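You operate a simulated robot arm through the tools that you are given. There is no shell and no other tool.

You are at the controls of a simulated two-armed robot. One attempt, no reset.

JOB
Fit the probe in its socket, switch the cabinet on and start it at 60.
Fine: probe first, then power; leave the time dial and the door alone.

Only the result counts: the job must be done as asked and must still hold three seconds after the hand-in. Knocking over, shifting, dropping, spilling or breaking anything else fails it.

ROBOT AND FRAMES
Two 7-joint arms with two-finger grippers on one trunk that stands fixed in place. Base frame: the origin is at the foot of the trunk, x ahead of it, y to its left, z up. Readings come in mm, rad, newtons and seconds.
The left shoulder is at [41, 170, 1223], the right one opposite. With the tool pointing down near the work surface each hand reaches from about 100 to 640 mm from the base axis, measured 20 degrees to its own side. Payload 2.69 kg a hand.
Tool frame (each hand has its own): the origin (TCP) lies between the finger pads and is the grasp point; the fingertips stand 20 mm ahead of it; z points along the fingers, y is the line along which they close. The gripper opens to 100 mm. The gripper's body begins 63 mm behind the TCP.
Orientation is told as [roll, pitch, yaw] about the base's x, y, z axes, in that order, counted from this pose: with the fingers straight down and closing along the base's y, the tool's x points along the base's -x, its y along +y and its z along -z.

CONTROLS
- The arms move only by the tool nudge_tool. It takes "left_targets", "right_targets" or both (then of equal length, played together; a hand with none holds still); each is a list of rows, each a list of 6 numbers: the shift along the tool's x, y, z in mm, then the turn, a rotation vector about the tool's x, y, z in degrees. In form: [[x, y, z, wx, wy, wz], ...]. A call has 1 to 20 rows; each row shifts and turns the commanded pose from where the row before left it, along the tool's axes as they then stand. "left_hand" and "right_hand" are, for a hand that has rows, the opening, from 0 (shut) to 1 (fully open), set as the call begins (left out, the last holds). A row lasts 0.2 s, in which the tool goes at most 50 mm and 0.15 rad; a call with a longer step from one row to the next is refused whole, and so is a gripper value outside its range. Where a pose cannot be reached the arm comes as near as it can. A force on the tool above 40 N (or 10 N above the force at the start of the call, whichever is more), or a blocked arm, ends the call early, and 0.2 s more pass. The fingers move at their own pace (about 108 mm/s each) and stop on an object; they squeeze with about 43 N. The grip force told is the motor's: it shows also when the fingers shut on nothing. Time passes only in rows, and 0.2 s behind the last, so rows that do not move let the fingers close. The reply holds the time, the measured pose of the TCP, the force on the tool along the base axes, the opening and the grip force, in the units named above and with some noise, with the torque about the TCP (base axes, N m) and any sound that the robot's microphone picked up, and new pictures: "views" is both (left out), scene, wrist or none (wrist: the cameras of the hands that moved).
- Cameras (640 x 400 px; columns grow to the right, rows downward): "scene" is now at [169.2, 49.2, 1165.4]; the picture's right is [0.54, -0.84, -0.01], its down [-0.07, -0.04, -1.00] and it looks along [0.84, 0.54, -0.08] (base axes); focal length 214 px, centre (320, 200). "left" rides on the left gripper at [70, 19, -99] in its tool frame; the picture's right is [-0.26, 0.97, 0.00], its down [-0.75, -0.20, -0.63] and it looks along [-0.61, -0.16, 0.78] (tool axes); focal length 230 px, centre (320, 200). "right" rides on the right gripper at [70, -18, -99] in its tool frame; the picture's right is [0.26, 0.97, 0.00], its down [-0.75, 0.20, -0.63] and it looks along [-0.61, 0.16, 0.78] (tool axes); focal length 230 px, centre (320, 200). There is no depth. A picture from a camera that has moved, and an enlarged one, comes with that camera's place and axes in the base frame and with its lens.
- lift_body(by): slides the trunk up (or, below 0, down) by that many mm; the arms and the scene camera ride with it, the base frame stays. It gives what a move gives, with no picture.
- head_to(pan, tilt): turns the head with the scene camera to pan (to the left, within 1.047 rad either way) and tilt (down, from -0.506 to 1.204), counted from straight ahead of the robot. It gives what a move gives, and a new picture of the scene camera.
- inspect(camera, box): a new picture of the part [left, top, right, bottom] of that camera's present view, enlarged. It takes no simulated time.
- close_job(): hands the job in; it is judged then, once.

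Nothing tells you positions but the pictures and the camera data. Unless the task says otherwise, let go and move clear before handing in.

The tools are called after ">>>" as a command line: name --argument value ..., lists and objects as JSON in quotes. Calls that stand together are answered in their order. nudge_tool: Moves the arms, as the interface text tells. Its arguments: {"type":"object","properties":{"left_targets":{"type":"array","items":{"type":"array","items":{"type":"number"}}},"left_hand":{"type":"number"},"right_targets":{"type":"array","items":{"type":"array","items":{"type":"number"}}},"right_hand":{"type":"number"},"views":{"type":"string","enum":["both","scene","wrist","none"]}},"required":[]} The other tools are called the same way: lift_body (by) slides the trunk up or down; head_to (pan, tilt) turns the head that bears the scene camera; inspect (camera, box) takes an enlarged picture of a part of a camera's view; close_job () hands the job in.

At the start:

```text
clock: 0.0
left_ee_pos: [318.6, 432.5, 1317.1]
left_tcp_rot: [0.0, 0.018, 0.001]
left_ft_force: [0.8, -0.3, 0.5]
left_moment: [0.01, 0.02, -0.01]
left_width: 100.1
left_grip_force: 0.1
right_ee_pos: [429.2, 48.6, 1225.5]
right_tcp_rot: [0.0, -0.001, 0.001]
right_ft_force: [-0.5, 1.1, 0.9]
right_moment: [0.02, 0.03, 0.0]
right_width: 99.9
right_grip_force: 0.0
trunk travel left (down, up): [-450.0, 240.0]
head pan, tilt: [0.576, 0.068]
```

scene: 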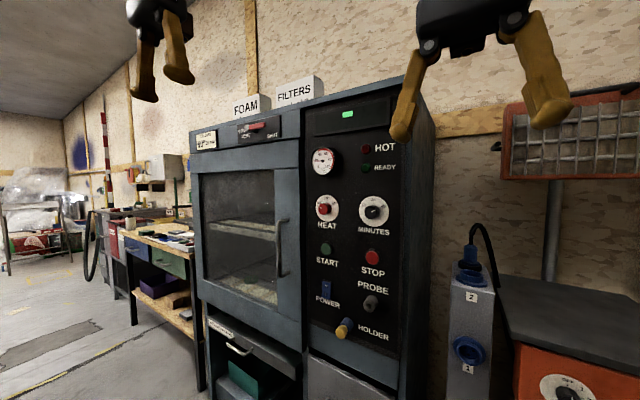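
right: 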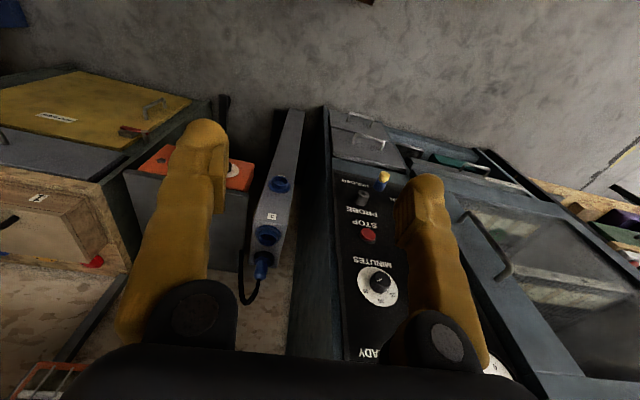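
left: 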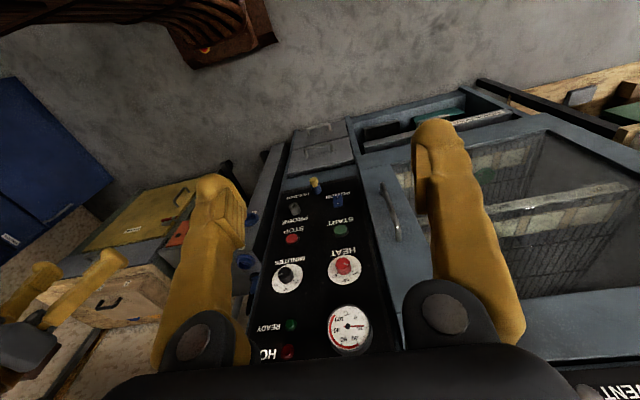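

I see a cabinet with a black control panel: gauge, HEAT and MINUTES dials, START and STOP buttons, a POWER switch, a PROBE socket and a HOLDER with a yellow plug. I'll look closer before moving anything.

>>> inspect --camera "scene" --box '[290, 180, 430, 350]'

>>> inspect --camera "scene" --box '[290, 80, 430, 250]'

>>> inspect --camera "left" --box '[240, 160, 400, 370]'

>>> inspect --camera "right" --box '[320, 150, 440, 370]'

```text
2.35 times, centred on (360, 265) of scene
camera zoom: at [169.2, 49.2, 1165.4], right [0.54, -0.84, -0.01], down [-0.07, -0.04, -1.0], along [0.84, 0.54, -0.08], focal length 505 px, centre (226, 47)
```

zoom: 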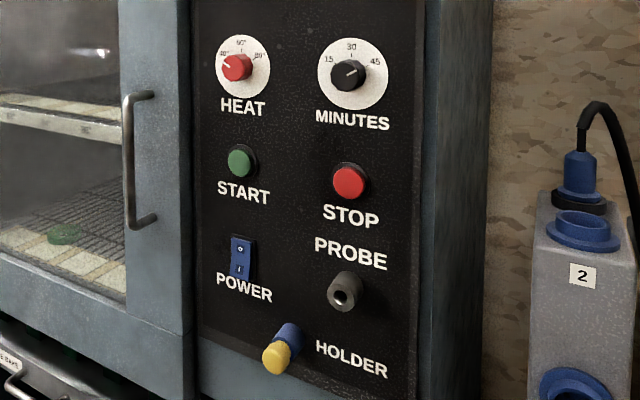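

```text
2.35 times, centred on (360, 165) of scene
camera zoom: at [169.2, 49.2, 1165.4], right [0.54, -0.84, -0.01], down [-0.07, -0.04, -1.0], along [0.84, 0.54, -0.08], focal length 505 px, centre (226, 282)
```

zoom: 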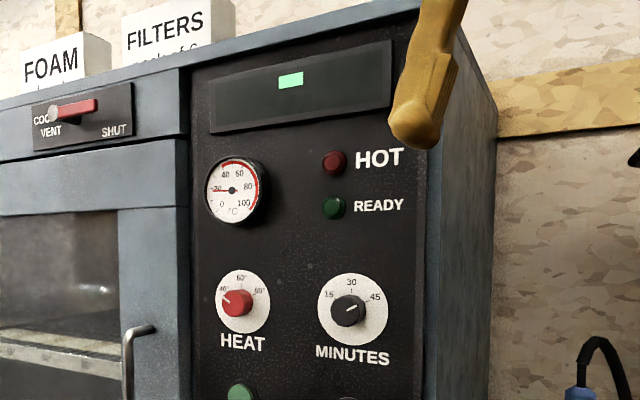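

```text
1.90 times, centred on (320, 265) of left
camera zoom: at [251.6, 452.7, 1417.7], right [0.26, 0.97, -0.01], down [0.76, -0.2, 0.62], along [0.59, -0.16, -0.79], focal length 438 px, centre (320, 76)
```

zoom: 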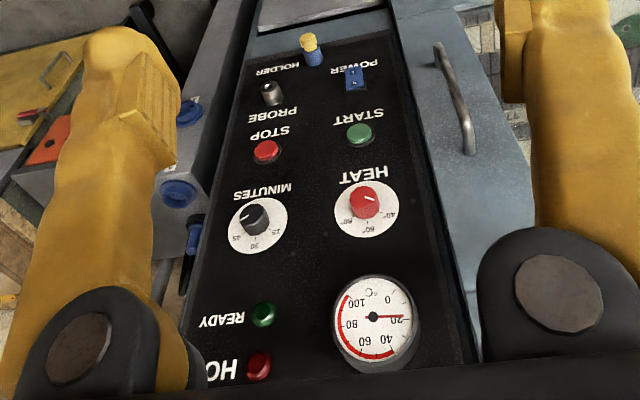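

```text
1.82 times, centred on (380, 260) of right
camera zoom: at [359.0, 29.2, 1323.7], right [-0.26, 0.97, 0.0], down [0.75, 0.2, 0.63], along [0.61, 0.16, -0.78], focal length 418 px, centre (211, 91)
```

zoom: 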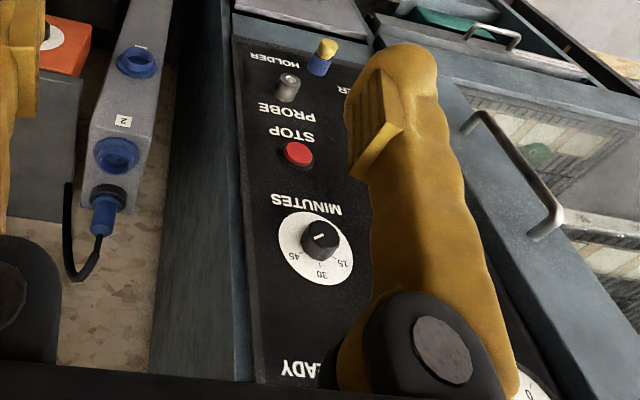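

The cabinet panel faces the robot at roughly x≈720. HEAT is near y 387 z 1085, START near z 959, POWER near z 827, the PROBE socket near y 241 z 836, and the probe in its HOLDER near y 313 z 743. I'll look down to check the space is free before lowering the trunk.

>>> head_to --pan 0.3 --tilt 0.8

```text
clock: 1.1
left_ee_pos: [302.6, 432.6, 1308.0]
left_tcp_rot: [-0.003, 0.058, 0.0]
left_ft_force: [-0.4, 0.5, 0.2]
left_moment: [-0.02, 0.0, -0.02]
left_width: 100.3
left_grip_force: 0.0
right_ee_pos: [409.9, 48.9, 1230.0]
right_tcp_rot: [-0.001, -0.016, 0.0]
right_ft_force: [0.9, 0.0, 0.9]
right_moment: [-0.03, 0.01, 0.01]
right_width: 99.9
right_grip_force: 0.1
trunk travel left (down, up): [-450.0, 240.0]
head pan, tilt: [0.3, 0.799]
camera scene: at [168.2, 23.2, 1099.7], right [0.3, -0.96, -0.01], down [-0.7, -0.21, -0.69], along [0.65, 0.21, -0.73], focal length 214 px, centre (320, 200)
```

scene: 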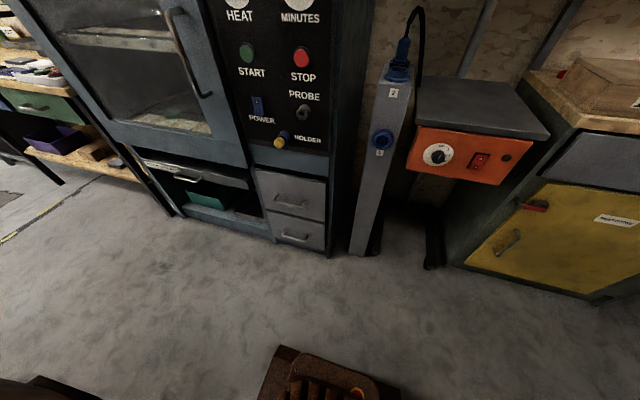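

The space in front of the cabinet is clear, with only floor below. I'll lower the trunk so the shoulders come level with the panel, then look at the panel head-on.

>>> lift_body --by -280

>>> head_to --pan 0.5 --tilt 0.05

```text
clock: 3.9
left_ee_pos: [301.8, 433.8, 1030.1]
left_tcp_rot: [-0.002, 0.046, -0.001]
left_ft_force: [0.9, -1.2, 0.0]
left_moment: [-0.01, 0.02, 0.0]
left_width: 100.1
left_grip_force: 0.1
right_ee_pos: [408.2, 47.9, 951.5]
right_tcp_rot: [-0.003, -0.016, 0.0]
right_ft_force: [1.0, -0.1, -0.1]
right_moment: [-0.02, -0.01, -0.03]
right_width: 100.0
right_grip_force: 0.1
trunk travel left (down, up): [-170.0, 520.0]
head pan, tilt: [0.3, 0.799]
```

```text
clock: 5.0
left_ee_pos: [301.8, 432.9, 1029.6]
left_tcp_rot: [-0.003, 0.048, -0.001]
left_ft_force: [-0.4, -0.3, 0.2]
left_moment: [0.01, 0.01, 0.02]
left_width: 100.0
left_grip_force: 0.1
right_ee_pos: [408.3, 49.8, 951.3]
right_tcp_rot: [-0.001, -0.015, 0.001]
right_ft_force: [0.8, 0.0, -0.1]
right_moment: [0.01, -0.02, -0.02]
right_width: 99.9
right_grip_force: 0.1
trunk travel left (down, up): [-170.0, 520.0]
head pan, tilt: [0.499, 0.051]
camera scene: at [167.7, 43.0, 887.0], right [0.48, -0.88, -0.01], down [-0.06, -0.02, -1.0], along [0.88, 0.48, -0.07], focal length 214 px, centre (320, 200)
```

scene: 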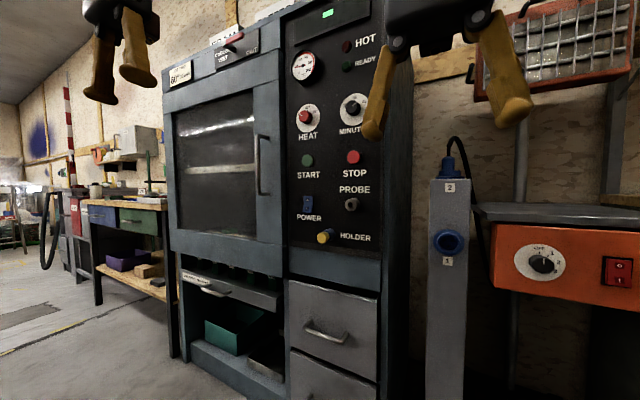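

>>> inspect --camera "scene" --box '[280, 150, 400, 250]'

>>> inspect --camera "scene" --box '[280, 0, 400, 150]'

>>> inspect --camera "scene" --box '[295, 185, 385, 250]'

>>> inspect --camera "scene" --box '[160, 30, 280, 100]'

```text
4.00 times, centred on (340, 200) of scene
camera zoom: at [167.7, 43.0, 887.0], right [0.48, -0.88, -0.01], down [-0.06, -0.02, -1.0], along [0.88, 0.48, -0.07], focal length 858 px, centre (240, 200)
```

zoom: 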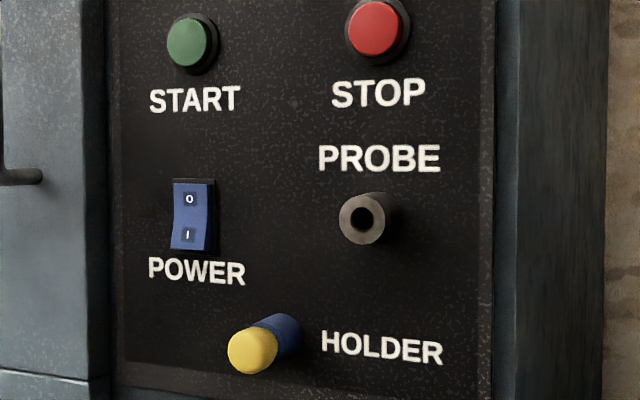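

```text
2.67 times, centred on (340, 75) of scene
camera zoom: at [167.7, 43.0, 887.0], right [0.48, -0.88, -0.01], down [-0.06, -0.02, -1.0], along [0.88, 0.48, -0.07], focal length 572 px, centre (267, 533)
```

zoom: 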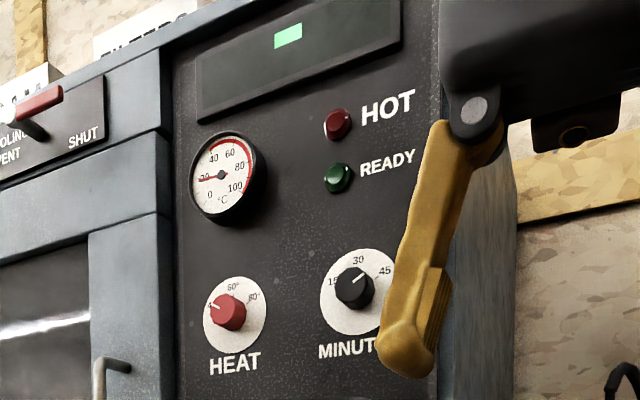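

```text
6.15 times, centred on (340, 218) of scene
camera zoom: at [167.7, 43.0, 887.0], right [0.48, -0.88, -0.01], down [-0.06, -0.02, -1.0], along [0.88, 0.48, -0.07], focal length 1320 px, centre (197, 92)
```

zoom: 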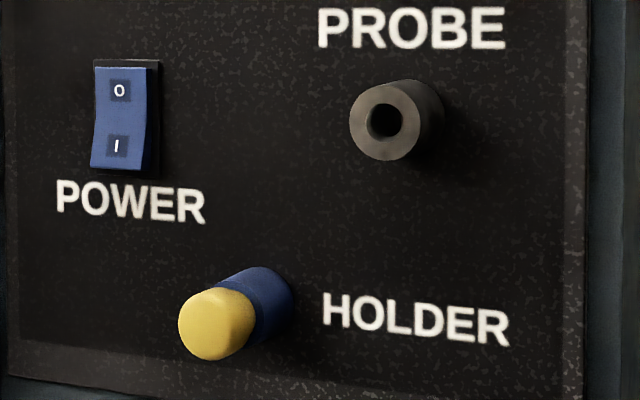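

```text
5.33 times, centred on (220, 65) of scene
camera zoom: at [167.7, 43.0, 887.0], right [0.48, -0.88, -0.01], down [-0.06, -0.02, -1.0], along [0.88, 0.48, -0.07], focal length 1144 px, centre (853, 920)
```

zoom: 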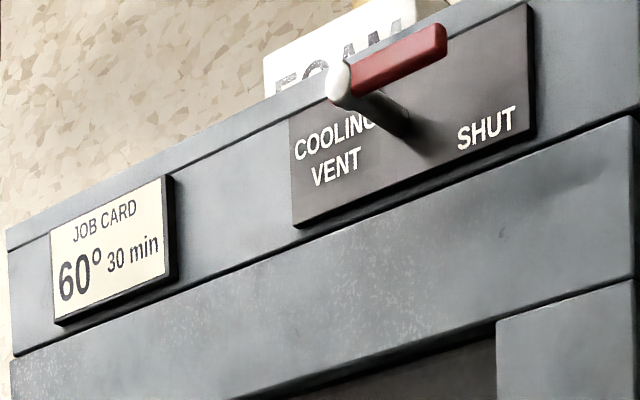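

The probe is blue with a yellow end and sits in the HOLDER. The power rocker reads O at the top and I at the bottom, and HEAT points at about 40. I'll swing the left hand to point forward at the panel so its wrist camera sees the controls close up.

>>> nudge_tool --left_targets '[[-16, -9, 12, 0, -8.2, 0], [-14.1, -9, 14.2, 0, -8.2, 0], [-11.9, -9, 16, 0, -8.2, 0], [-9.5, -9, 17.6, 0, -8.2, 0], [-7, -9, 18.8, 0, -8.2, 0], [-4.2, -9, 19.6, 0, -8.2, 0], [-1.3, -9, 19.9, 0, -8.2, 0], [1.5, -9, 20, 0, -8.2, 0], [4.3, -9, 19.6, 0, -8.2, 0], [7, -9, 18.7, 0, -8.2, 0], [9.7, -9, 17.5, 0, -8.2, 0], [0, 0, 0, 0, 0, 0]]' --views "both"

```text
clock: 7.6
left_ee_pos: [472.7, 334.3, 908.0]
left_tcp_rot: [-2.741, -1.569, 2.742]
left_ft_force: [0.1, -0.4, 0.2]
left_moment: [0.0, 0.02, 0.0]
left_width: 100.3
left_grip_force: 0.1
right_ee_pos: [409.0, 48.8, 952.2]
right_tcp_rot: [-0.003, -0.015, -0.001]
right_ft_force: [-0.4, -0.5, 0.9]
right_moment: [0.0, -0.02, 0.0]
right_width: 100.0
right_grip_force: 0.0
trunk travel left (down, up): [-170.0, 520.0]
head pan, tilt: [0.499, 0.051]
camera scene: at [167.9, 42.8, 887.1], right [0.48, -0.88, -0.01], down [-0.06, -0.02, -1.0], along [0.88, 0.48, -0.07], focal length 214 px, centre (320, 200)
camera left: at [375.7, 353.7, 838.3], right [0.0, 0.97, 0.26], down [-0.63, -0.2, 0.75], along [0.77, -0.16, 0.61], focal length 230 px, centre (320, 200)
```

scene: 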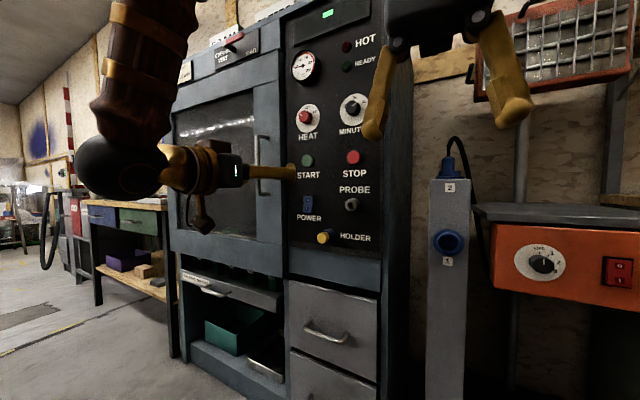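
left: 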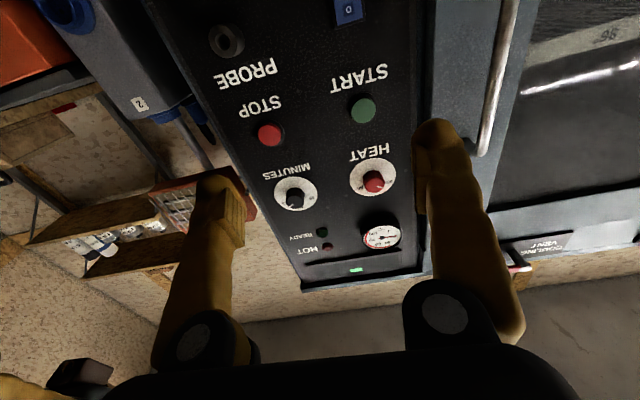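

The left hand now points forward at [473, 334, 908], with its camera slung below it. I'll lower it to face the holder from about 90 mm away for a close look at the probe.

>>> nudge_tool --left_targets '[[33, -4.2, 22, 0, 0, 0], [33, -4.2, 22, 0, 0, 0], [33, -4.2, 22, 0, 0, 0], [33, -4.2, 22, 0, 0, 0], [33, -4.2, 22, 0, 0, 0], [0, 0, 0, 0, 0, 0]]' --views "both"

```text
clock: 9.0
left_ee_pos: [577.7, 355.7, 750.2]
left_tcp_rot: [-1.784, -1.565, 1.774]
left_ft_force: [0.8, -0.4, -0.5]
left_moment: [0.01, 0.0, -0.04]
left_width: 100.0
left_grip_force: 0.1
left hand out of reach, approached as far as the arm can: row 2, 3, 4, 5
right_ee_pos: [409.2, 49.2, 952.1]
right_tcp_rot: [-0.002, -0.015, 0.0]
right_ft_force: [-0.6, 0.2, 0.7]
right_moment: [-0.01, 0.01, -0.02]
right_width: 99.9
right_grip_force: 0.1
trunk travel left (down, up): [-170.0, 520.0]
head pan, tilt: [0.499, 0.051]
camera scene: at [167.8, 43.1, 887.1], right [0.48, -0.88, -0.01], down [-0.06, -0.02, -1.0], along [0.88, 0.48, -0.07], focal length 214 px, centre (320, 200)
camera left: at [480.5, 375.9, 681.6], right [0.01, 0.97, 0.25], down [-0.63, -0.19, 0.75], along [0.77, -0.17, 0.61], focal length 230 px, centre (320, 200)
```

scene: 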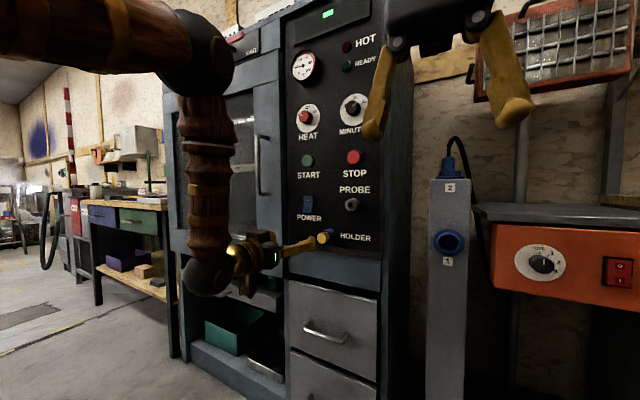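
left: 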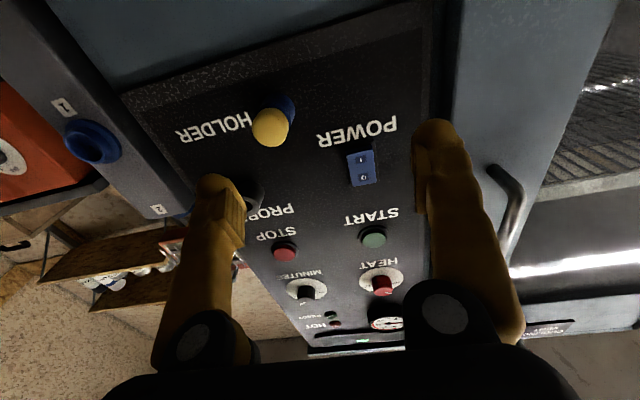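

The arm hit its reach limit at [578, 356, 750] because the shoulder is still too high. I'll lower the trunk the rest of the way and bring the hand back up from there.

>>> lift_body --by -160

```text
clock: 10.8
left_ee_pos: [577.7, 355.7, 591.9]
left_tcp_rot: [-1.824, -1.566, 1.815]
left_ft_force: [0.4, -0.3, -0.5]
left_moment: [0.01, 0.01, 0.01]
left_width: 100.0
left_grip_force: 0.0
right_ee_pos: [408.4, 49.9, 791.9]
right_tcp_rot: [-0.002, -0.014, 0.0]
right_ft_force: [-0.2, -0.4, -0.7]
right_moment: [0.0, 0.02, -0.04]
right_width: 99.8
right_grip_force: 0.0
trunk travel left (down, up): [-10.0, 680.0]
head pan, tilt: [0.499, 0.051]
```

Now I'll raise the hand back to holder height and see where it settles.

>>> nudge_tool --left_targets '[[-30, 0, 0, 0, 0, 0], [-30, 0, 0, 0, 0, 0], [-30, 0, 0, 0, 0, 0], [-30, 0, 0, 0, 0, 0], [-30, 0, 0, 0, 0, 0], [0, 0, 0, 0, 0, 0]]' --views "both"

```text
clock: 12.2
left_ee_pos: [577.3, 357.5, 742.0]
left_tcp_rot: [-1.715, -1.566, 1.707]
left_ft_force: [0.2, -0.1, 0.4]
left_moment: [0.01, 0.04, 0.02]
left_width: 100.1
left_grip_force: 0.0
right_ee_pos: [408.0, 49.1, 791.8]
right_tcp_rot: [-0.002, -0.016, 0.001]
right_ft_force: [-0.7, -0.4, 0.8]
right_moment: [0.01, -0.04, -0.02]
right_width: 100.1
right_grip_force: 0.0
trunk travel left (down, up): [-10.0, 680.0]
head pan, tilt: [0.499, 0.051]
camera scene: at [164.9, 42.9, 727.1], right [0.48, -0.88, -0.01], down [-0.06, -0.02, -1.0], along [0.88, 0.48, -0.07], focal length 214 px, centre (320, 200)
camera left: at [479.4, 377.7, 672.5], right [0.01, 0.97, 0.25], down [-0.63, -0.19, 0.75], along [0.78, -0.17, 0.61], focal length 230 px, centre (320, 200)
```

scene: 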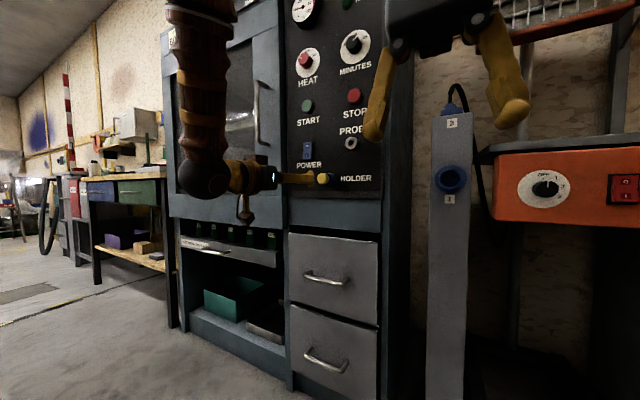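
left: 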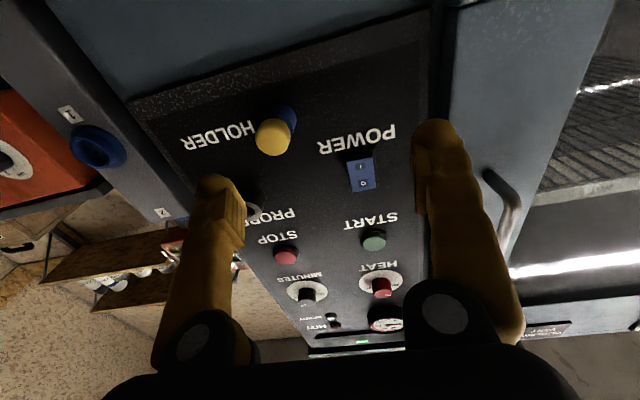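

>>> inspect --camera "left" --box '[220, 80, 400, 230]'

>>> inspect --camera "scene" --box '[290, 120, 390, 200]'

```text
2.67 times, centred on (310, 155) of left
camera zoom: at [479.4, 377.7, 672.5], right [0.01, 0.97, 0.25], down [-0.63, -0.19, 0.75], along [0.78, -0.17, 0.61], focal length 614 px, centre (347, 320)
```

zoom: 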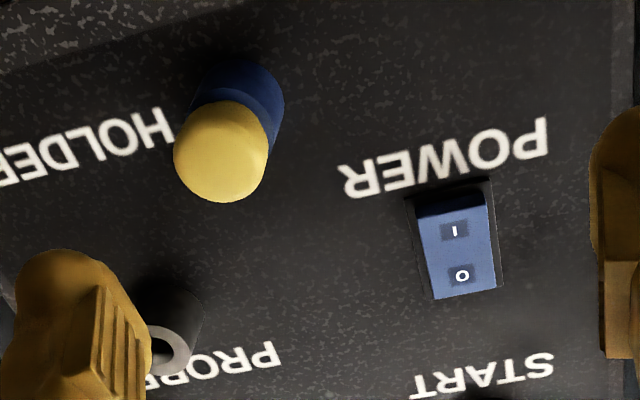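

```text
5.00 times, centred on (340, 160) of scene
camera zoom: at [164.9, 42.9, 727.1], right [0.48, -0.88, -0.01], down [-0.06, -0.02, -1.0], along [0.88, 0.48, -0.07], focal length 1072 px, centre (220, 400)
```

zoom: 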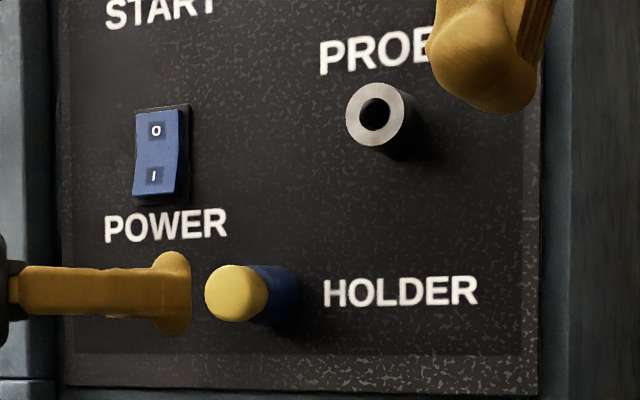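

The probe's yellow face triangulates to about [676, 313, 745], and the socket mouth to about [698, 241, 836]. The rocker's I end (lower) is the raised one, so that is the end to press later. I'll centre the hand in front of the probe for a closer look.

>>> nudge_tool --left_targets '[[-1, -15, 0, 0, 0, 0], [-1, -15, 0, 0, 0, 0], [-1, -15, 0, 0, 0, 0], [0, 0, 0, 0, 0, 0]]' --views "wrist"

```text
clock: 13.2
left_ee_pos: [576.4, 324.8, 744.6]
left_tcp_rot: [-1.593, -1.566, 1.576]
left_ft_force: [-1.4, -0.5, 0.9]
left_moment: [0.02, 0.02, -0.06]
left_width: 99.8
left_grip_force: 0.0
left hand out of reach, approached as far as the arm can: row 3
right_ee_pos: [408.1, 49.1, 791.8]
right_tcp_rot: [-0.001, -0.016, 0.0]
right_ft_force: [0.0, -0.3, -0.5]
right_moment: [0.0, -0.01, -0.01]
right_width: 99.9
right_grip_force: 0.0
trunk travel left (down, up): [-10.0, 680.0]
head pan, tilt: [0.499, 0.051]
camera left: at [478.6, 345.7, 675.2], right [0.02, 0.97, 0.25], down [-0.63, -0.19, 0.75], along [0.77, -0.17, 0.61], focal length 230 px, centre (320, 200)
```

left: 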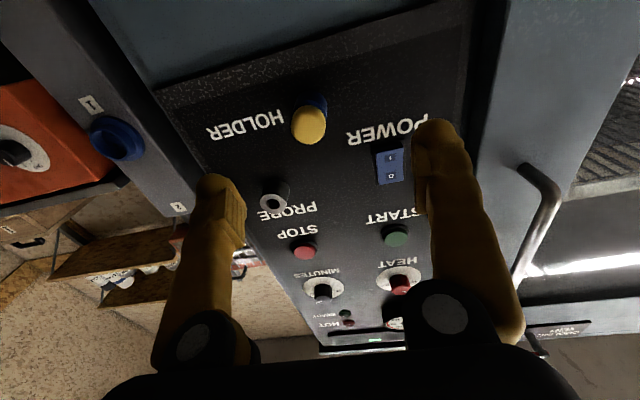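

The arm stops at y≈325 in this bent posture. The fingers are open 100 mm and still straddle the probe, so I'll go forward to straighten the arm and then try shifting sideways again.

>>> nudge_tool --left_targets '[[0, 0, 20, 0, 0, 0], [0, 0, 20, 0, 0, 0], [0, -4, 0, 0, 0, 0], [0, -4, 0, 0, 0, 0], [0, -4, 0, 0, 0, 0], [0, 0, 0, 0, 0, 0]]' --views "both"

```text
clock: 14.7
left_ee_pos: [614.9, 328.0, 745.5]
left_tcp_rot: [-1.549, -1.565, 1.532]
left_ft_force: [-0.8, 0.3, -0.1]
left_moment: [0.02, 0.02, -0.01]
left_width: 100.0
left_grip_force: 0.1
left hand out of reach, approached as far as the arm can: row 2, 3, 4, 5
right_ee_pos: [408.2, 48.7, 791.6]
right_tcp_rot: [-0.002, -0.016, 0.0]
right_ft_force: [0.5, -0.3, -0.3]
right_moment: [0.0, -0.01, 0.02]
right_width: 99.9
right_grip_force: 0.1
trunk travel left (down, up): [-10.0, 680.0]
head pan, tilt: [0.499, 0.051]
camera scene: at [165.0, 43.0, 727.1], right [0.48, -0.88, -0.01], down [-0.06, -0.02, -1.0], along [0.88, 0.48, -0.07], focal length 214 px, centre (320, 200)
camera left: at [517.9, 349.7, 676.4], right [0.02, 0.97, 0.25], down [-0.63, -0.18, 0.75], along [0.77, -0.17, 0.61], focal length 230 px, centre (320, 200)
```

scene: 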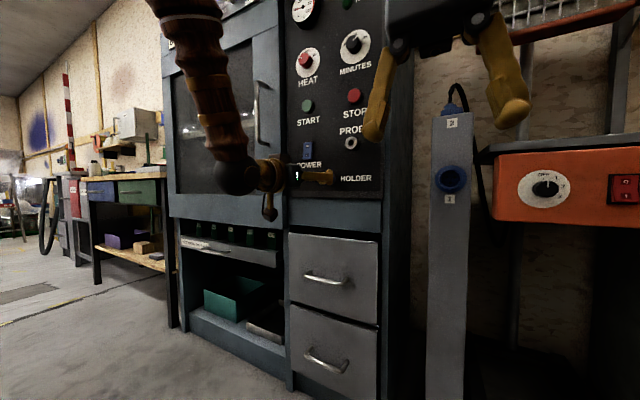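
left: 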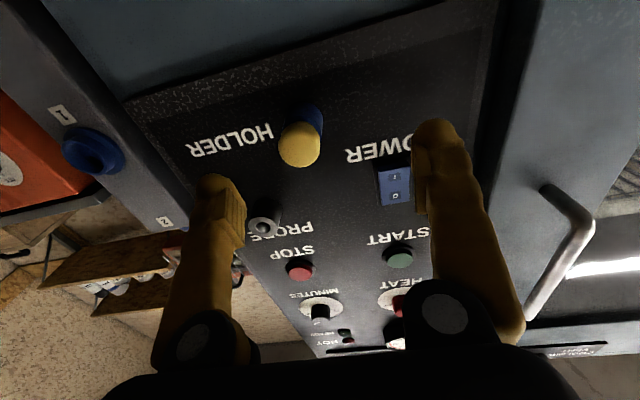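

The limit is in a wrist or elbow joint rather than the distance. The probe is round, so the hand may be rolled about its own axis; I'll test whether some roll frees the sideways motion.

>>> nudge_tool --left_targets '[[0, 0, -10, 0, 0, 8], [0, 0, 0, 0, 0, 8], [0, 0, 0, 0, 0, 8], [0, 0, 0, 0, 0, 0], [-1, -3.8, 0, 0, 0, 0], [-1, -3.8, 0, 0, 0, 0], [-1, -3.8, 0, 0, 0, 0], [0, 0, 0, 0, 0, 0]]' --views "none"

```text
clock: 16.4
left_ee_pos: [602.3, 351.2, 759.9]
left_tcp_rot: [1.562, -1.157, -1.58]
left_ft_force: [-0.4, -0.4, -0.1]
left_moment: [0.0, 0.0, -0.05]
left_width: 100.0
left_grip_force: 0.1
left hand out of reach, approached as far as the arm can: row 1, 2, 3, 5, 6, 7
right_ee_pos: [408.4, 49.1, 790.5]
right_tcp_rot: [-0.003, -0.016, 0.0]
right_ft_force: [-0.1, 0.4, -0.2]
right_moment: [-0.01, -0.01, -0.01]
right_width: 100.1
right_grip_force: 0.1
trunk travel left (down, up): [-10.0, 680.0]
head pan, tilt: [0.499, 0.051]
```

Rolling that way made it worse, so the opposite roll should free the joint. I'll back off a little and roll the other way.

>>> nudge_tool --left_targets '[[0, 0, -10, 0, 0, -8], [0, 0, 0, 0, 0, -8], [0, 0, 0, 0, 0, -8], [0, 0, 0, 0, 0, -8], [0, 0, 0, 0, 0, -8], [0, 0, 0, 0, 0, -8], [0, 0, 0, 0, 0, 0]]' --views "none"

```text
clock: 18.1
left_ee_pos: [591.6, 352.3, 760.6]
left_tcp_rot: [-1.575, -1.145, 1.563]
left_ft_force: [0.6, -0.2, -0.8]
left_moment: [0.02, 0.0, 0.03]
left_width: 100.0
left_grip_force: 0.0
right_ee_pos: [408.7, 48.6, 791.4]
right_tcp_rot: [-0.003, -0.017, 0.0]
right_ft_force: [-0.8, 0.8, -0.1]
right_moment: [0.02, -0.02, 0.01]
right_width: 100.1
right_grip_force: 0.0
trunk travel left (down, up): [-10.0, 680.0]
head pan, tilt: [0.499, 0.051]
```

The roll is now about -24°, still pointing straight forward. I'll try moving sideways to y≈314 again.

>>> nudge_tool --left_targets '[[9.8, -9.5, 0, 0, 0, 0], [9.8, -9.5, 0, 0, 0, 0], [9.8, -9.5, 0, 0, 0, 0], [0, 0, 0, 0, 0, 0]]' --views "wrist"

```text
clock: 19.1
left_ee_pos: [591.1, 313.4, 746.3]
left_tcp_rot: [-1.577, -1.146, 1.562]
left_ft_force: [-0.4, 0.5, 0.4]
left_moment: [-0.02, 0.02, 0.0]
left_width: 99.7
left_grip_force: 0.1
right_ee_pos: [408.2, 48.2, 791.8]
right_tcp_rot: [-0.002, -0.015, 0.0]
right_ft_force: [0.4, 0.0, 0.0]
right_moment: [-0.01, 0.01, -0.03]
right_width: 99.9
right_grip_force: 0.1
trunk travel left (down, up): [-10.0, 680.0]
head pan, tilt: [0.499, 0.051]
camera left: at [493.9, 305.7, 675.0], right [0.01, 0.99, -0.16], down [-0.63, 0.14, 0.77], along [0.78, 0.09, 0.62], focal length 230 px, centre (320, 200)
```

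left: 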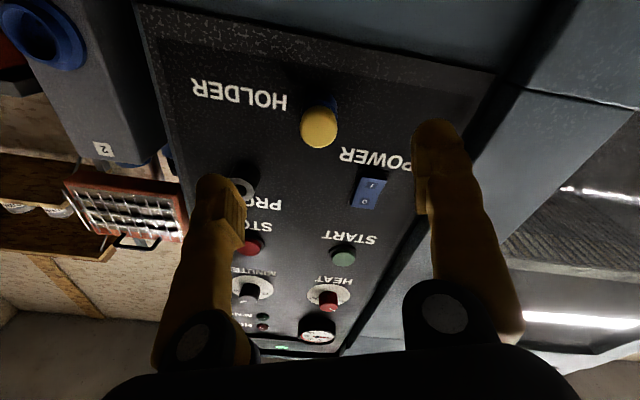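

That freed it: the hand is centred on the probe at y 313, z 746. Before gripping, I'll roll further for margin and test that the same posture also reaches the socket position, staying well short of the panel.

>>> nudge_tool --left_targets '[[0, 0, 0, 0, 0, -8], [0, 0, 0, 0, 0, -8], [0, 0, 0, 0, 0, -8], [0, 0, 0, 0, 0, -8], [0, 0, 0, 0, 0, -8], [0, 0, 0, 0, 0, -8], [0, 0, 0, 0, 0, -8], [0, 0, 0, 0, 0, -8], [0, 0, 0, 0, 0, 0]]' --views "both"

```text
clock: 21.1
left_ee_pos: [591.9, 318.1, 751.3]
left_tcp_rot: [-1.574, -0.029, 1.56]
left_ft_force: [-0.3, -0.8, 0.1]
left_moment: [-0.02, 0.0, 0.01]
left_width: 100.1
left_grip_force: 0.1
left hand out of reach, approached as far as the arm can: row 2
right_ee_pos: [409.0, 48.2, 790.7]
right_tcp_rot: [-0.002, -0.016, 0.0]
right_ft_force: [-0.3, 0.2, -0.7]
right_moment: [-0.02, 0.0, 0.04]
right_width: 100.1
right_grip_force: 0.0
trunk travel left (down, up): [-10.0, 680.0]
head pan, tilt: [0.499, 0.051]
camera scene: at [165.0, 43.0, 727.1], right [0.48, -0.88, -0.01], down [-0.06, -0.02, -1.0], along [0.88, 0.48, -0.07], focal length 214 px, centre (320, 200)
camera left: at [493.1, 250.8, 730.7], right [0.01, 0.28, -0.96], down [-0.62, 0.75, 0.22], along [0.78, 0.59, 0.18], focal length 230 px, centre (320, 200)
```

scene: 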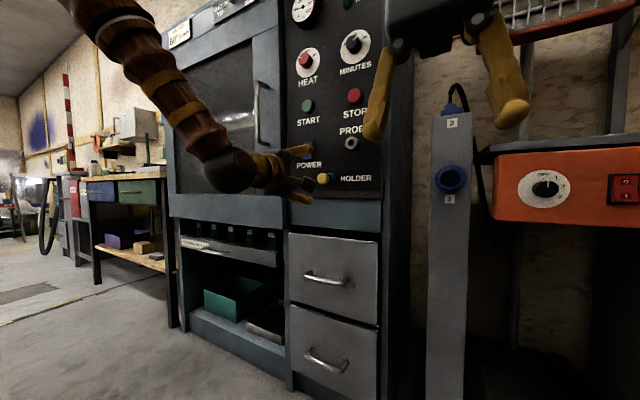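
left: 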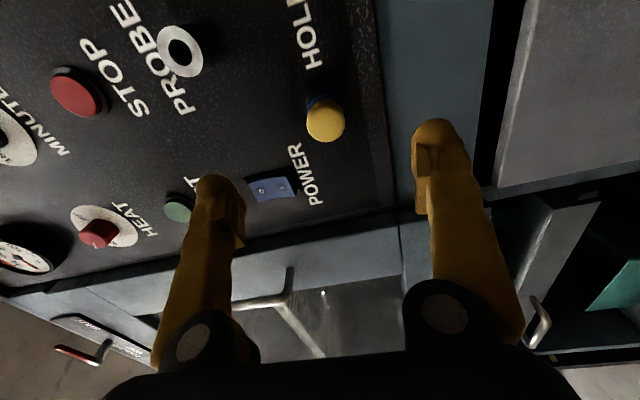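

With the roll at about -90° the hand has an open view of the panel and no reach warning at the end. I'll zoom in on this view to refine the positions and see how the probe is built.

>>> inspect --camera "left" --box '[240, 60, 400, 220]'

>>> inspect --camera "left" --box '[0, 0, 240, 280]'

>>> inspect --camera "scene" --box '[280, 90, 390, 200]'

>>> inspect --camera "scene" --box '[280, 0, 390, 110]'

```text
2.50 times, centred on (320, 140) of left
camera zoom: at [493.1, 250.8, 730.7], right [0.01, 0.28, -0.96], down [-0.62, 0.75, 0.22], along [0.78, 0.59, 0.18], focal length 575 px, centre (320, 350)
```

zoom: 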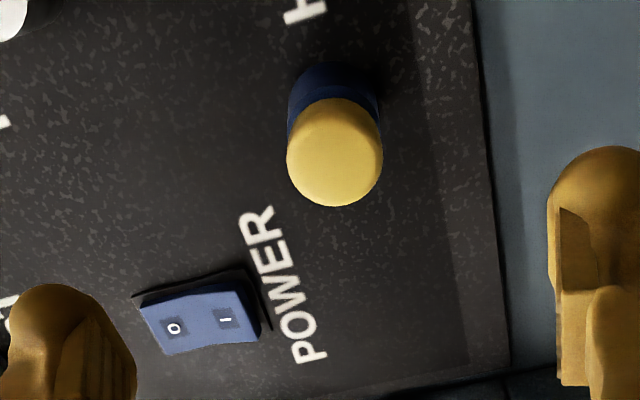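

```text
1.43 times, centred on (120, 140) of left
camera zoom: at [493.1, 250.8, 730.7], right [0.01, 0.28, -0.96], down [-0.62, 0.75, 0.22], along [0.78, 0.59, 0.18], focal length 329 px, centre (606, 286)
```

zoom: 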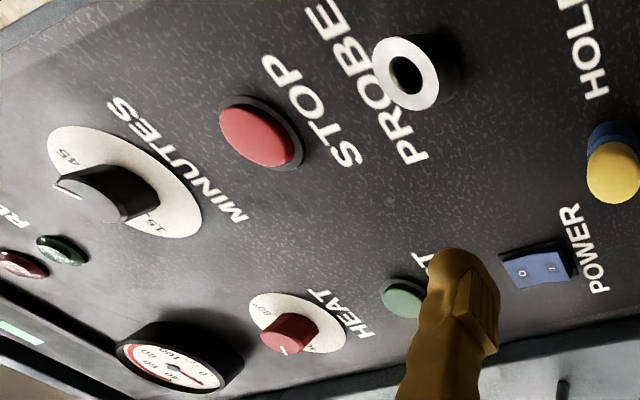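

```text
3.64 times, centred on (335, 145) of scene
camera zoom: at [165.0, 43.0, 727.1], right [0.48, -0.88, -0.01], down [-0.06, -0.02, -1.0], along [0.88, 0.48, -0.07], focal length 780 px, centre (266, 400)
```

zoom: 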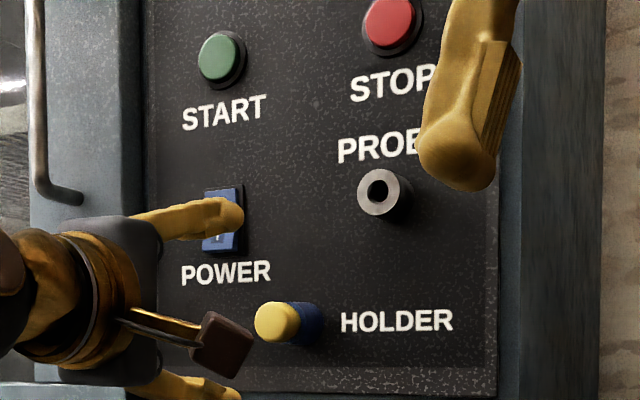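

```text
3.64 times, centred on (335, 55) of scene
camera zoom: at [165.0, 43.0, 727.1], right [0.48, -0.88, -0.01], down [-0.06, -0.02, -1.0], along [0.88, 0.48, -0.07], focal length 780 px, centre (266, 727)
```

zoom: 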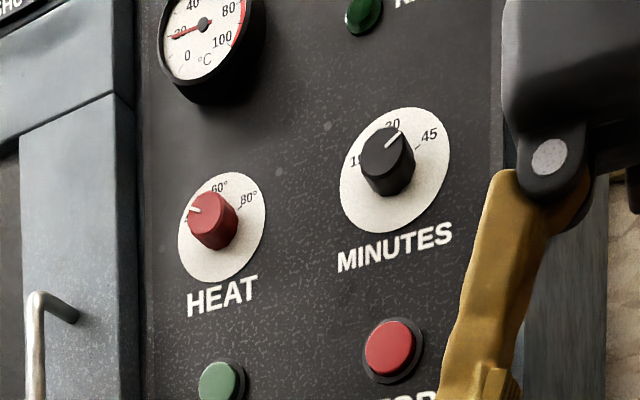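

The probe face is at about [676, 313.5, 746] and the socket mouth at about [697, 241, 836.5]. Before gripping I'll test the reach in front of the socket, keeping the fingertips short of it.

>>> nudge_tool --left_targets '[[19.3, -21.3, 0, 0, 0, 0], [19.3, -21.3, 0, 0, 0, 0], [19.3, -21.3, 0, 0, 0, 0], [19.3, -21.3, 0, 0, 0, 0], [0, 0, 0, 0, 0, 0], [0, 0, 15, 0, 0, 0], [0, 0, 15, 0, 0, 0], [0, 0, 15, 0, 0, 0], [0, 0, 0, 0, 0, 0]]' --views "both"

```text
clock: 23.1
left_ee_pos: [586.9, 308.4, 790.7]
left_tcp_rot: [-1.551, -0.028, 1.536]
left_ft_force: [0.1, 0.2, -0.4]
left_moment: [-0.02, 0.01, -0.03]
left_width: 100.1
left_grip_force: 0.0
left hand out of reach, approached as far as the arm can: row 1, 2, 3, 4, 6, 7, 8
right_ee_pos: [409.8, 49.2, 792.0]
right_tcp_rot: [-0.002, -0.014, 0.0]
right_ft_force: [0.5, 0.1, -0.2]
right_moment: [-0.02, 0.01, -0.01]
right_width: 100.1
right_grip_force: 0.1
trunk travel left (down, up): [-10.0, 680.0]
head pan, tilt: [0.499, 0.051]
camera scene: at [165.0, 43.0, 727.1], right [0.48, -0.88, -0.01], down [-0.06, -0.02, -1.0], along [0.88, 0.48, -0.07], focal length 214 px, centre (320, 200)
camera left: at [485.6, 244.3, 771.0], right [-0.01, 0.28, -0.96], down [-0.6, 0.77, 0.23], along [0.8, 0.58, 0.17], focal length 230 px, centre (320, 200)
```

scene: 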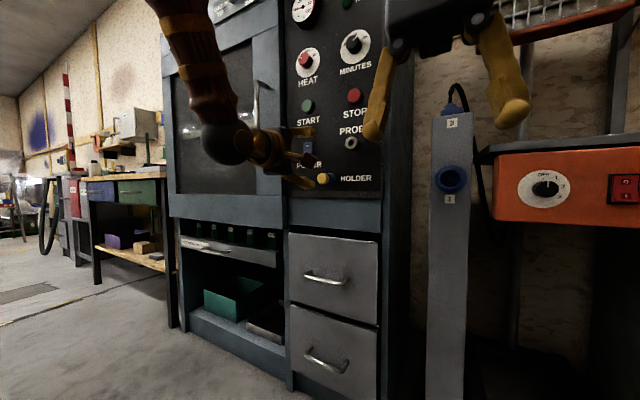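
left: 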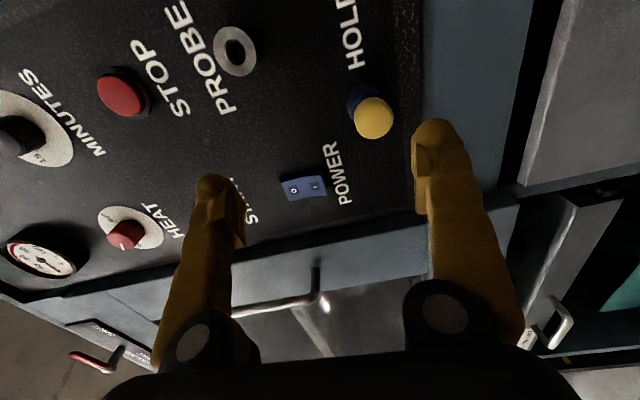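

The straight-forward pose folds the arm too tightly to reach the socket. Tilting the hand about 45° downward should suit the arm better, and its camera would then look straight at the panel. I'll back away and re-orient.

>>> nudge_tool --left_targets '[[0, 0, -33, 0, 0, 0], [0, 0, -33, 0, 0, 0], [0, 0, -33, 0, 0, 0], [0, 0, 0, -7.5, 0, 0], [0, 0, 0, -7.5, 0, 0], [0, 0, 0, -7.5, 0, 0], [0, 0, 0, -7.5, 0, 0], [0, 0, 0, -7.5, 0, 0], [0, 0, 0, -7.5, 0, 0], [0, 0, 0, 0, 0, 8], [0, 0, 0, 0, 0, 8], [0, 0, 0, 0, 0, 8], [0, 0, 0, 0, 0, 8], [0, 0, 0, 0, 0, 8], [0, 0, 0, 0, 0, 8], [0, 0, 0, 0, 0, 8], [0, 0, 0, 0, 0, 8], [0, 0, 0, 0, 0, 8], [0, 0, 0, 0, 0, 8], [0, 0, 0, 0, 0, 8]]' --views "both"

```text
clock: 27.2
left_ee_pos: [505.8, 301.4, 821.7]
left_tcp_rot: [0.009, -0.777, 0.006]
left_ft_force: [0.4, 0.5, 0.2]
left_moment: [0.0, 0.03, 0.0]
left_width: 99.8
left_grip_force: 0.0
left hand out of reach, approached as far as the arm can: row 1, 2
right_ee_pos: [408.1, 48.5, 791.3]
right_tcp_rot: [-0.001, -0.017, -0.001]
right_ft_force: [-0.7, 0.3, -0.4]
right_moment: [-0.01, 0.02, 0.01]
right_width: 100.0
right_grip_force: 0.2
trunk travel left (down, up): [-10.0, 680.0]
head pan, tilt: [0.499, 0.051]
camera scene: at [165.0, 42.9, 727.1], right [0.48, -0.88, -0.01], down [-0.06, -0.02, -1.0], along [0.88, 0.48, -0.07], focal length 214 px, centre (320, 200)
camera left: at [387.4, 318.9, 845.2], right [0.17, 0.97, 0.19], down [0.1, -0.21, 0.97], along [0.98, -0.15, -0.13], focal length 230 px, centre (320, 200)
```

scene: 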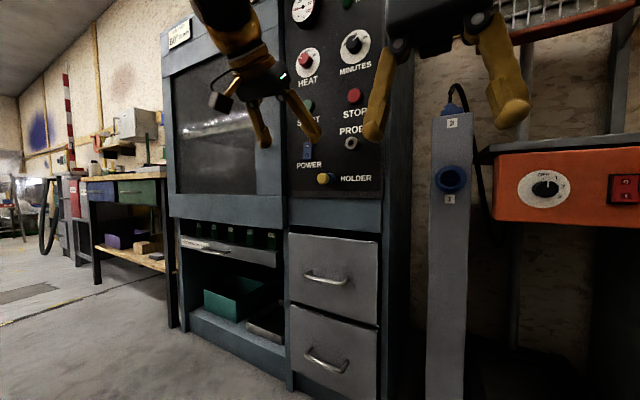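
left: 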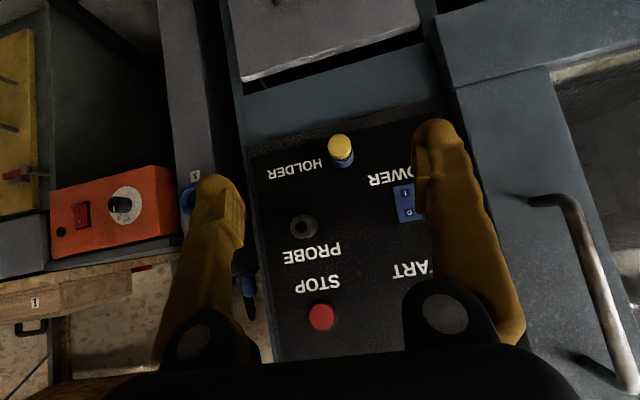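

This pose works well: the camera now looks nearly straight at the panel. I'll zoom in to refine the probe and socket positions.

>>> inspect --camera "left" --box '[270, 110, 430, 260]'

>>> inspect --camera "scene" --box '[290, 120, 390, 200]'

```text
2.67 times, centred on (350, 185) of left
camera zoom: at [387.4, 318.9, 845.2], right [0.17, 0.97, 0.19], down [0.1, -0.21, 0.97], along [0.98, -0.15, -0.13], focal length 614 px, centre (240, 240)
```

zoom: 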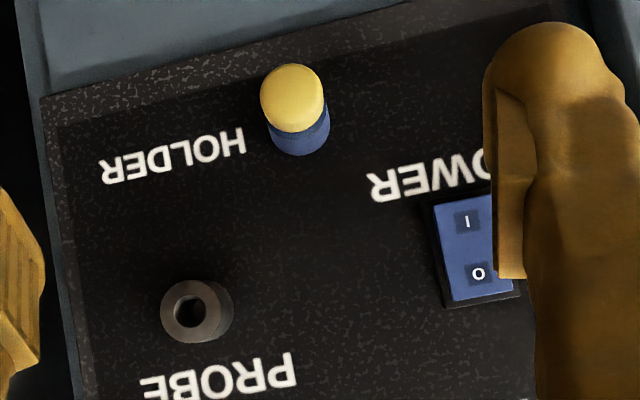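

```text
5.00 times, centred on (340, 160) of scene
camera zoom: at [165.0, 42.9, 727.1], right [0.48, -0.88, -0.01], down [-0.06, -0.02, -1.0], along [0.88, 0.48, -0.07], focal length 1072 px, centre (220, 400)
```

zoom: 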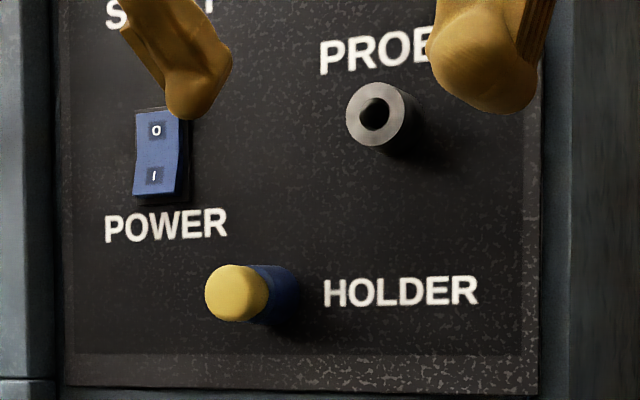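

The probe face is at about [675, 312.5, 745] and the socket mouth at about [696.5, 239.5, 836], with the panel at x≈726. I'll move the hand in front of the probe with the fingers open and shift the right arm aside so it doesn't block the view.

>>> nudge_tool --left_targets '[[-3.4, 2.8, 30, 0.5, 0, 0.5], [-3.4, 2.8, 30, 0, 0, 0], [-3.4, 2.8, 30, 0, 0, 0], [-3.4, 2.8, 30, 0, 0, 0], [0, 0, 0, 0, 0, 0]]' --right_targets '[[0, -35, 0, 0, 0, 0], [0, -35, 0, 0, 0, 0], [0, -35, 0, 0, 0, 0], [0, -35, 0, 0, 0, 0], [0, 0, 0, 0, 0, 0]]' --views "both"

```text
clock: 28.4
left_ee_pos: [598.8, 312.2, 752.9]
left_tcp_rot: [0.007, -0.789, -0.002]
left_ft_force: [0.8, -0.2, 0.2]
left_moment: [0.03, -0.04, 0.01]
left_width: 100.0
left_grip_force: 0.1
right_ee_pos: [410.3, -92.8, 790.3]
right_tcp_rot: [-0.001, -0.017, -0.001]
right_ft_force: [0.0, 0.0, 1.2]
right_moment: [0.03, -0.03, 0.03]
right_width: 100.1
right_grip_force: 0.0
trunk travel left (down, up): [-10.0, 680.0]
head pan, tilt: [0.499, 0.051]
camera scene: at [165.1, 42.9, 727.1], right [0.48, -0.88, -0.01], down [-0.06, -0.02, -1.0], along [0.88, 0.48, -0.07], focal length 214 px, centre (320, 200)
camera right: at [338.8, -112.3, 888.2], right [-0.26, 0.97, -0.01], down [0.74, 0.2, 0.64], along [0.62, 0.16, -0.77], focal length 230 px, centre (320, 200)
camera left: at [480.9, 332.3, 773.5], right [0.18, 0.97, 0.19], down [0.09, -0.21, 0.97], along [0.98, -0.16, -0.12], focal length 230 px, centre (320, 200)
```

scene: 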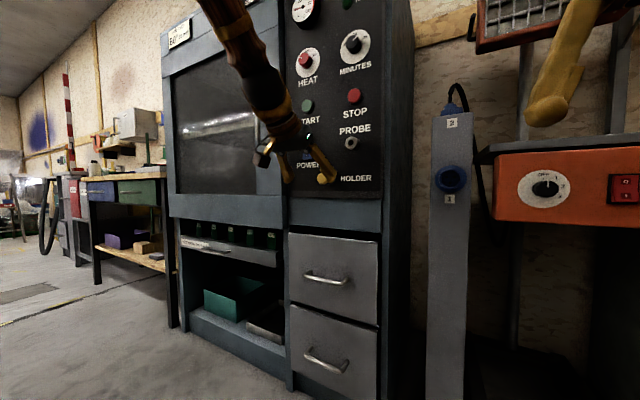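
right: 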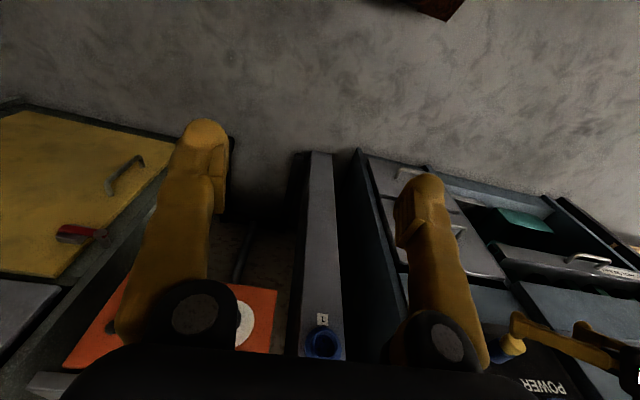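
left: 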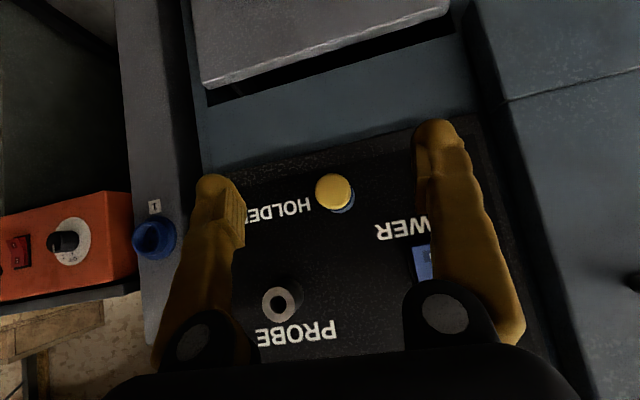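

Both fingers straddle the probe. I'll advance most of the way toward it, keeping the jaws open.

>>> nudge_tool --left_targets '[[-4, 0, 12, 0, 0, 0], [-9.5, 0, 10.5, 0, 0, 0], [-9.5, 0, 10.5, 0, 0, 0], [-9.5, 0, 10.5, 0, 0, 0], [0, 0, 0, 0, 0, 0]]' --views "both"

```text
clock: 29.6
left_ee_pos: [653.3, 312.3, 744.6]
left_tcp_rot: [0.008, -0.788, -0.004]
left_ft_force: [-0.4, -1.1, 0.1]
left_moment: [-0.01, -0.03, -0.02]
left_width: 100.1
left_grip_force: 0.0
right_ee_pos: [410.6, -92.0, 790.2]
right_tcp_rot: [-0.002, -0.017, 0.0]
right_ft_force: [0.2, 0.1, -0.3]
right_moment: [0.01, 0.0, -0.03]
right_width: 99.9
right_grip_force: 0.2
trunk travel left (down, up): [-10.0, 680.0]
head pan, tilt: [0.499, 0.051]
camera scene: at [165.1, 42.9, 727.1], right [0.48, -0.88, -0.01], down [-0.06, -0.02, -1.0], along [0.88, 0.48, -0.07], focal length 214 px, centre (320, 200)
camera left: at [535.6, 332.4, 765.1], right [0.18, 0.97, 0.19], down [0.09, -0.21, 0.97], along [0.98, -0.16, -0.12], focal length 230 px, centre (320, 200)
```

scene: 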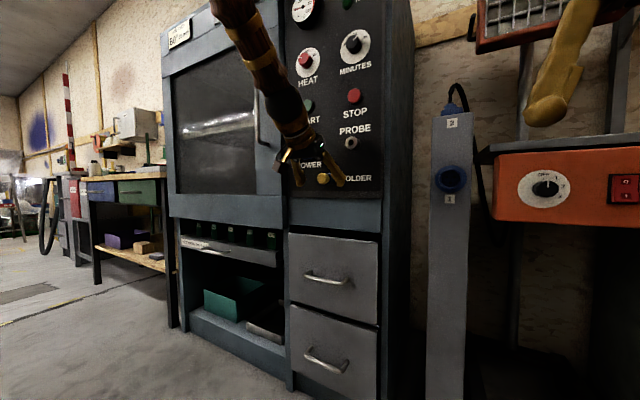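
left: 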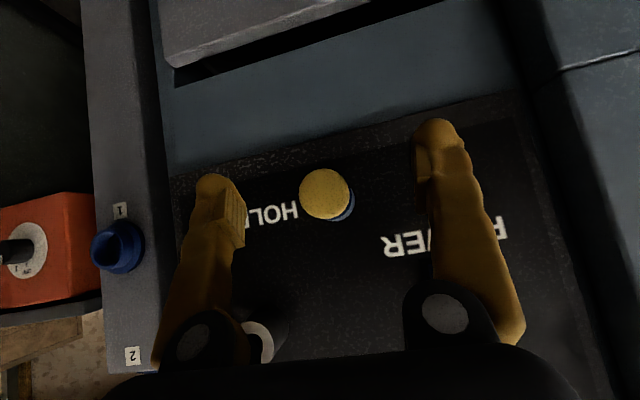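

>>> inspect --camera "left" --box '[270, 140, 400, 240]'

>>> inspect --camera "scene" --box '[280, 120, 390, 200]'

```text
4.00 times, centred on (335, 190) of left
camera zoom: at [535.6, 332.4, 765.1], right [0.18, 0.97, 0.19], down [0.09, -0.21, 0.97], along [0.98, -0.16, -0.12], focal length 920 px, centre (260, 240)
```

zoom: 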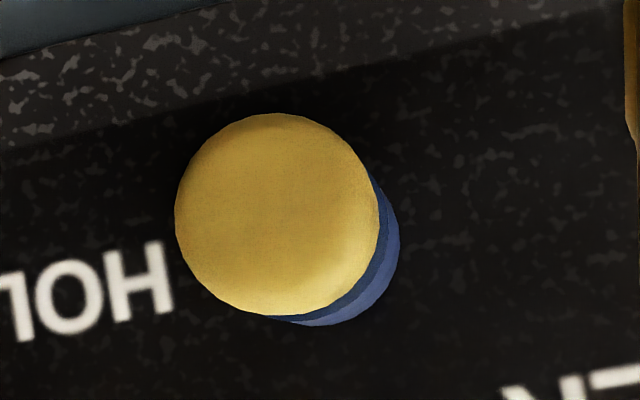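

```text
5.00 times, centred on (335, 160) of scene
camera zoom: at [165.1, 42.9, 727.1], right [0.48, -0.88, -0.01], down [-0.06, -0.02, -1.0], along [0.88, 0.48, -0.07], focal length 1072 px, centre (245, 400)
```

zoom: 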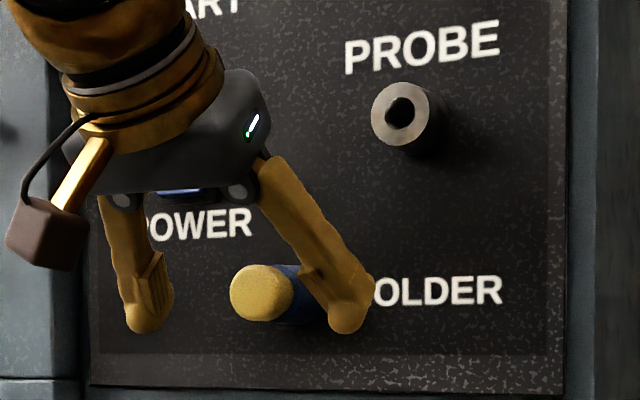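

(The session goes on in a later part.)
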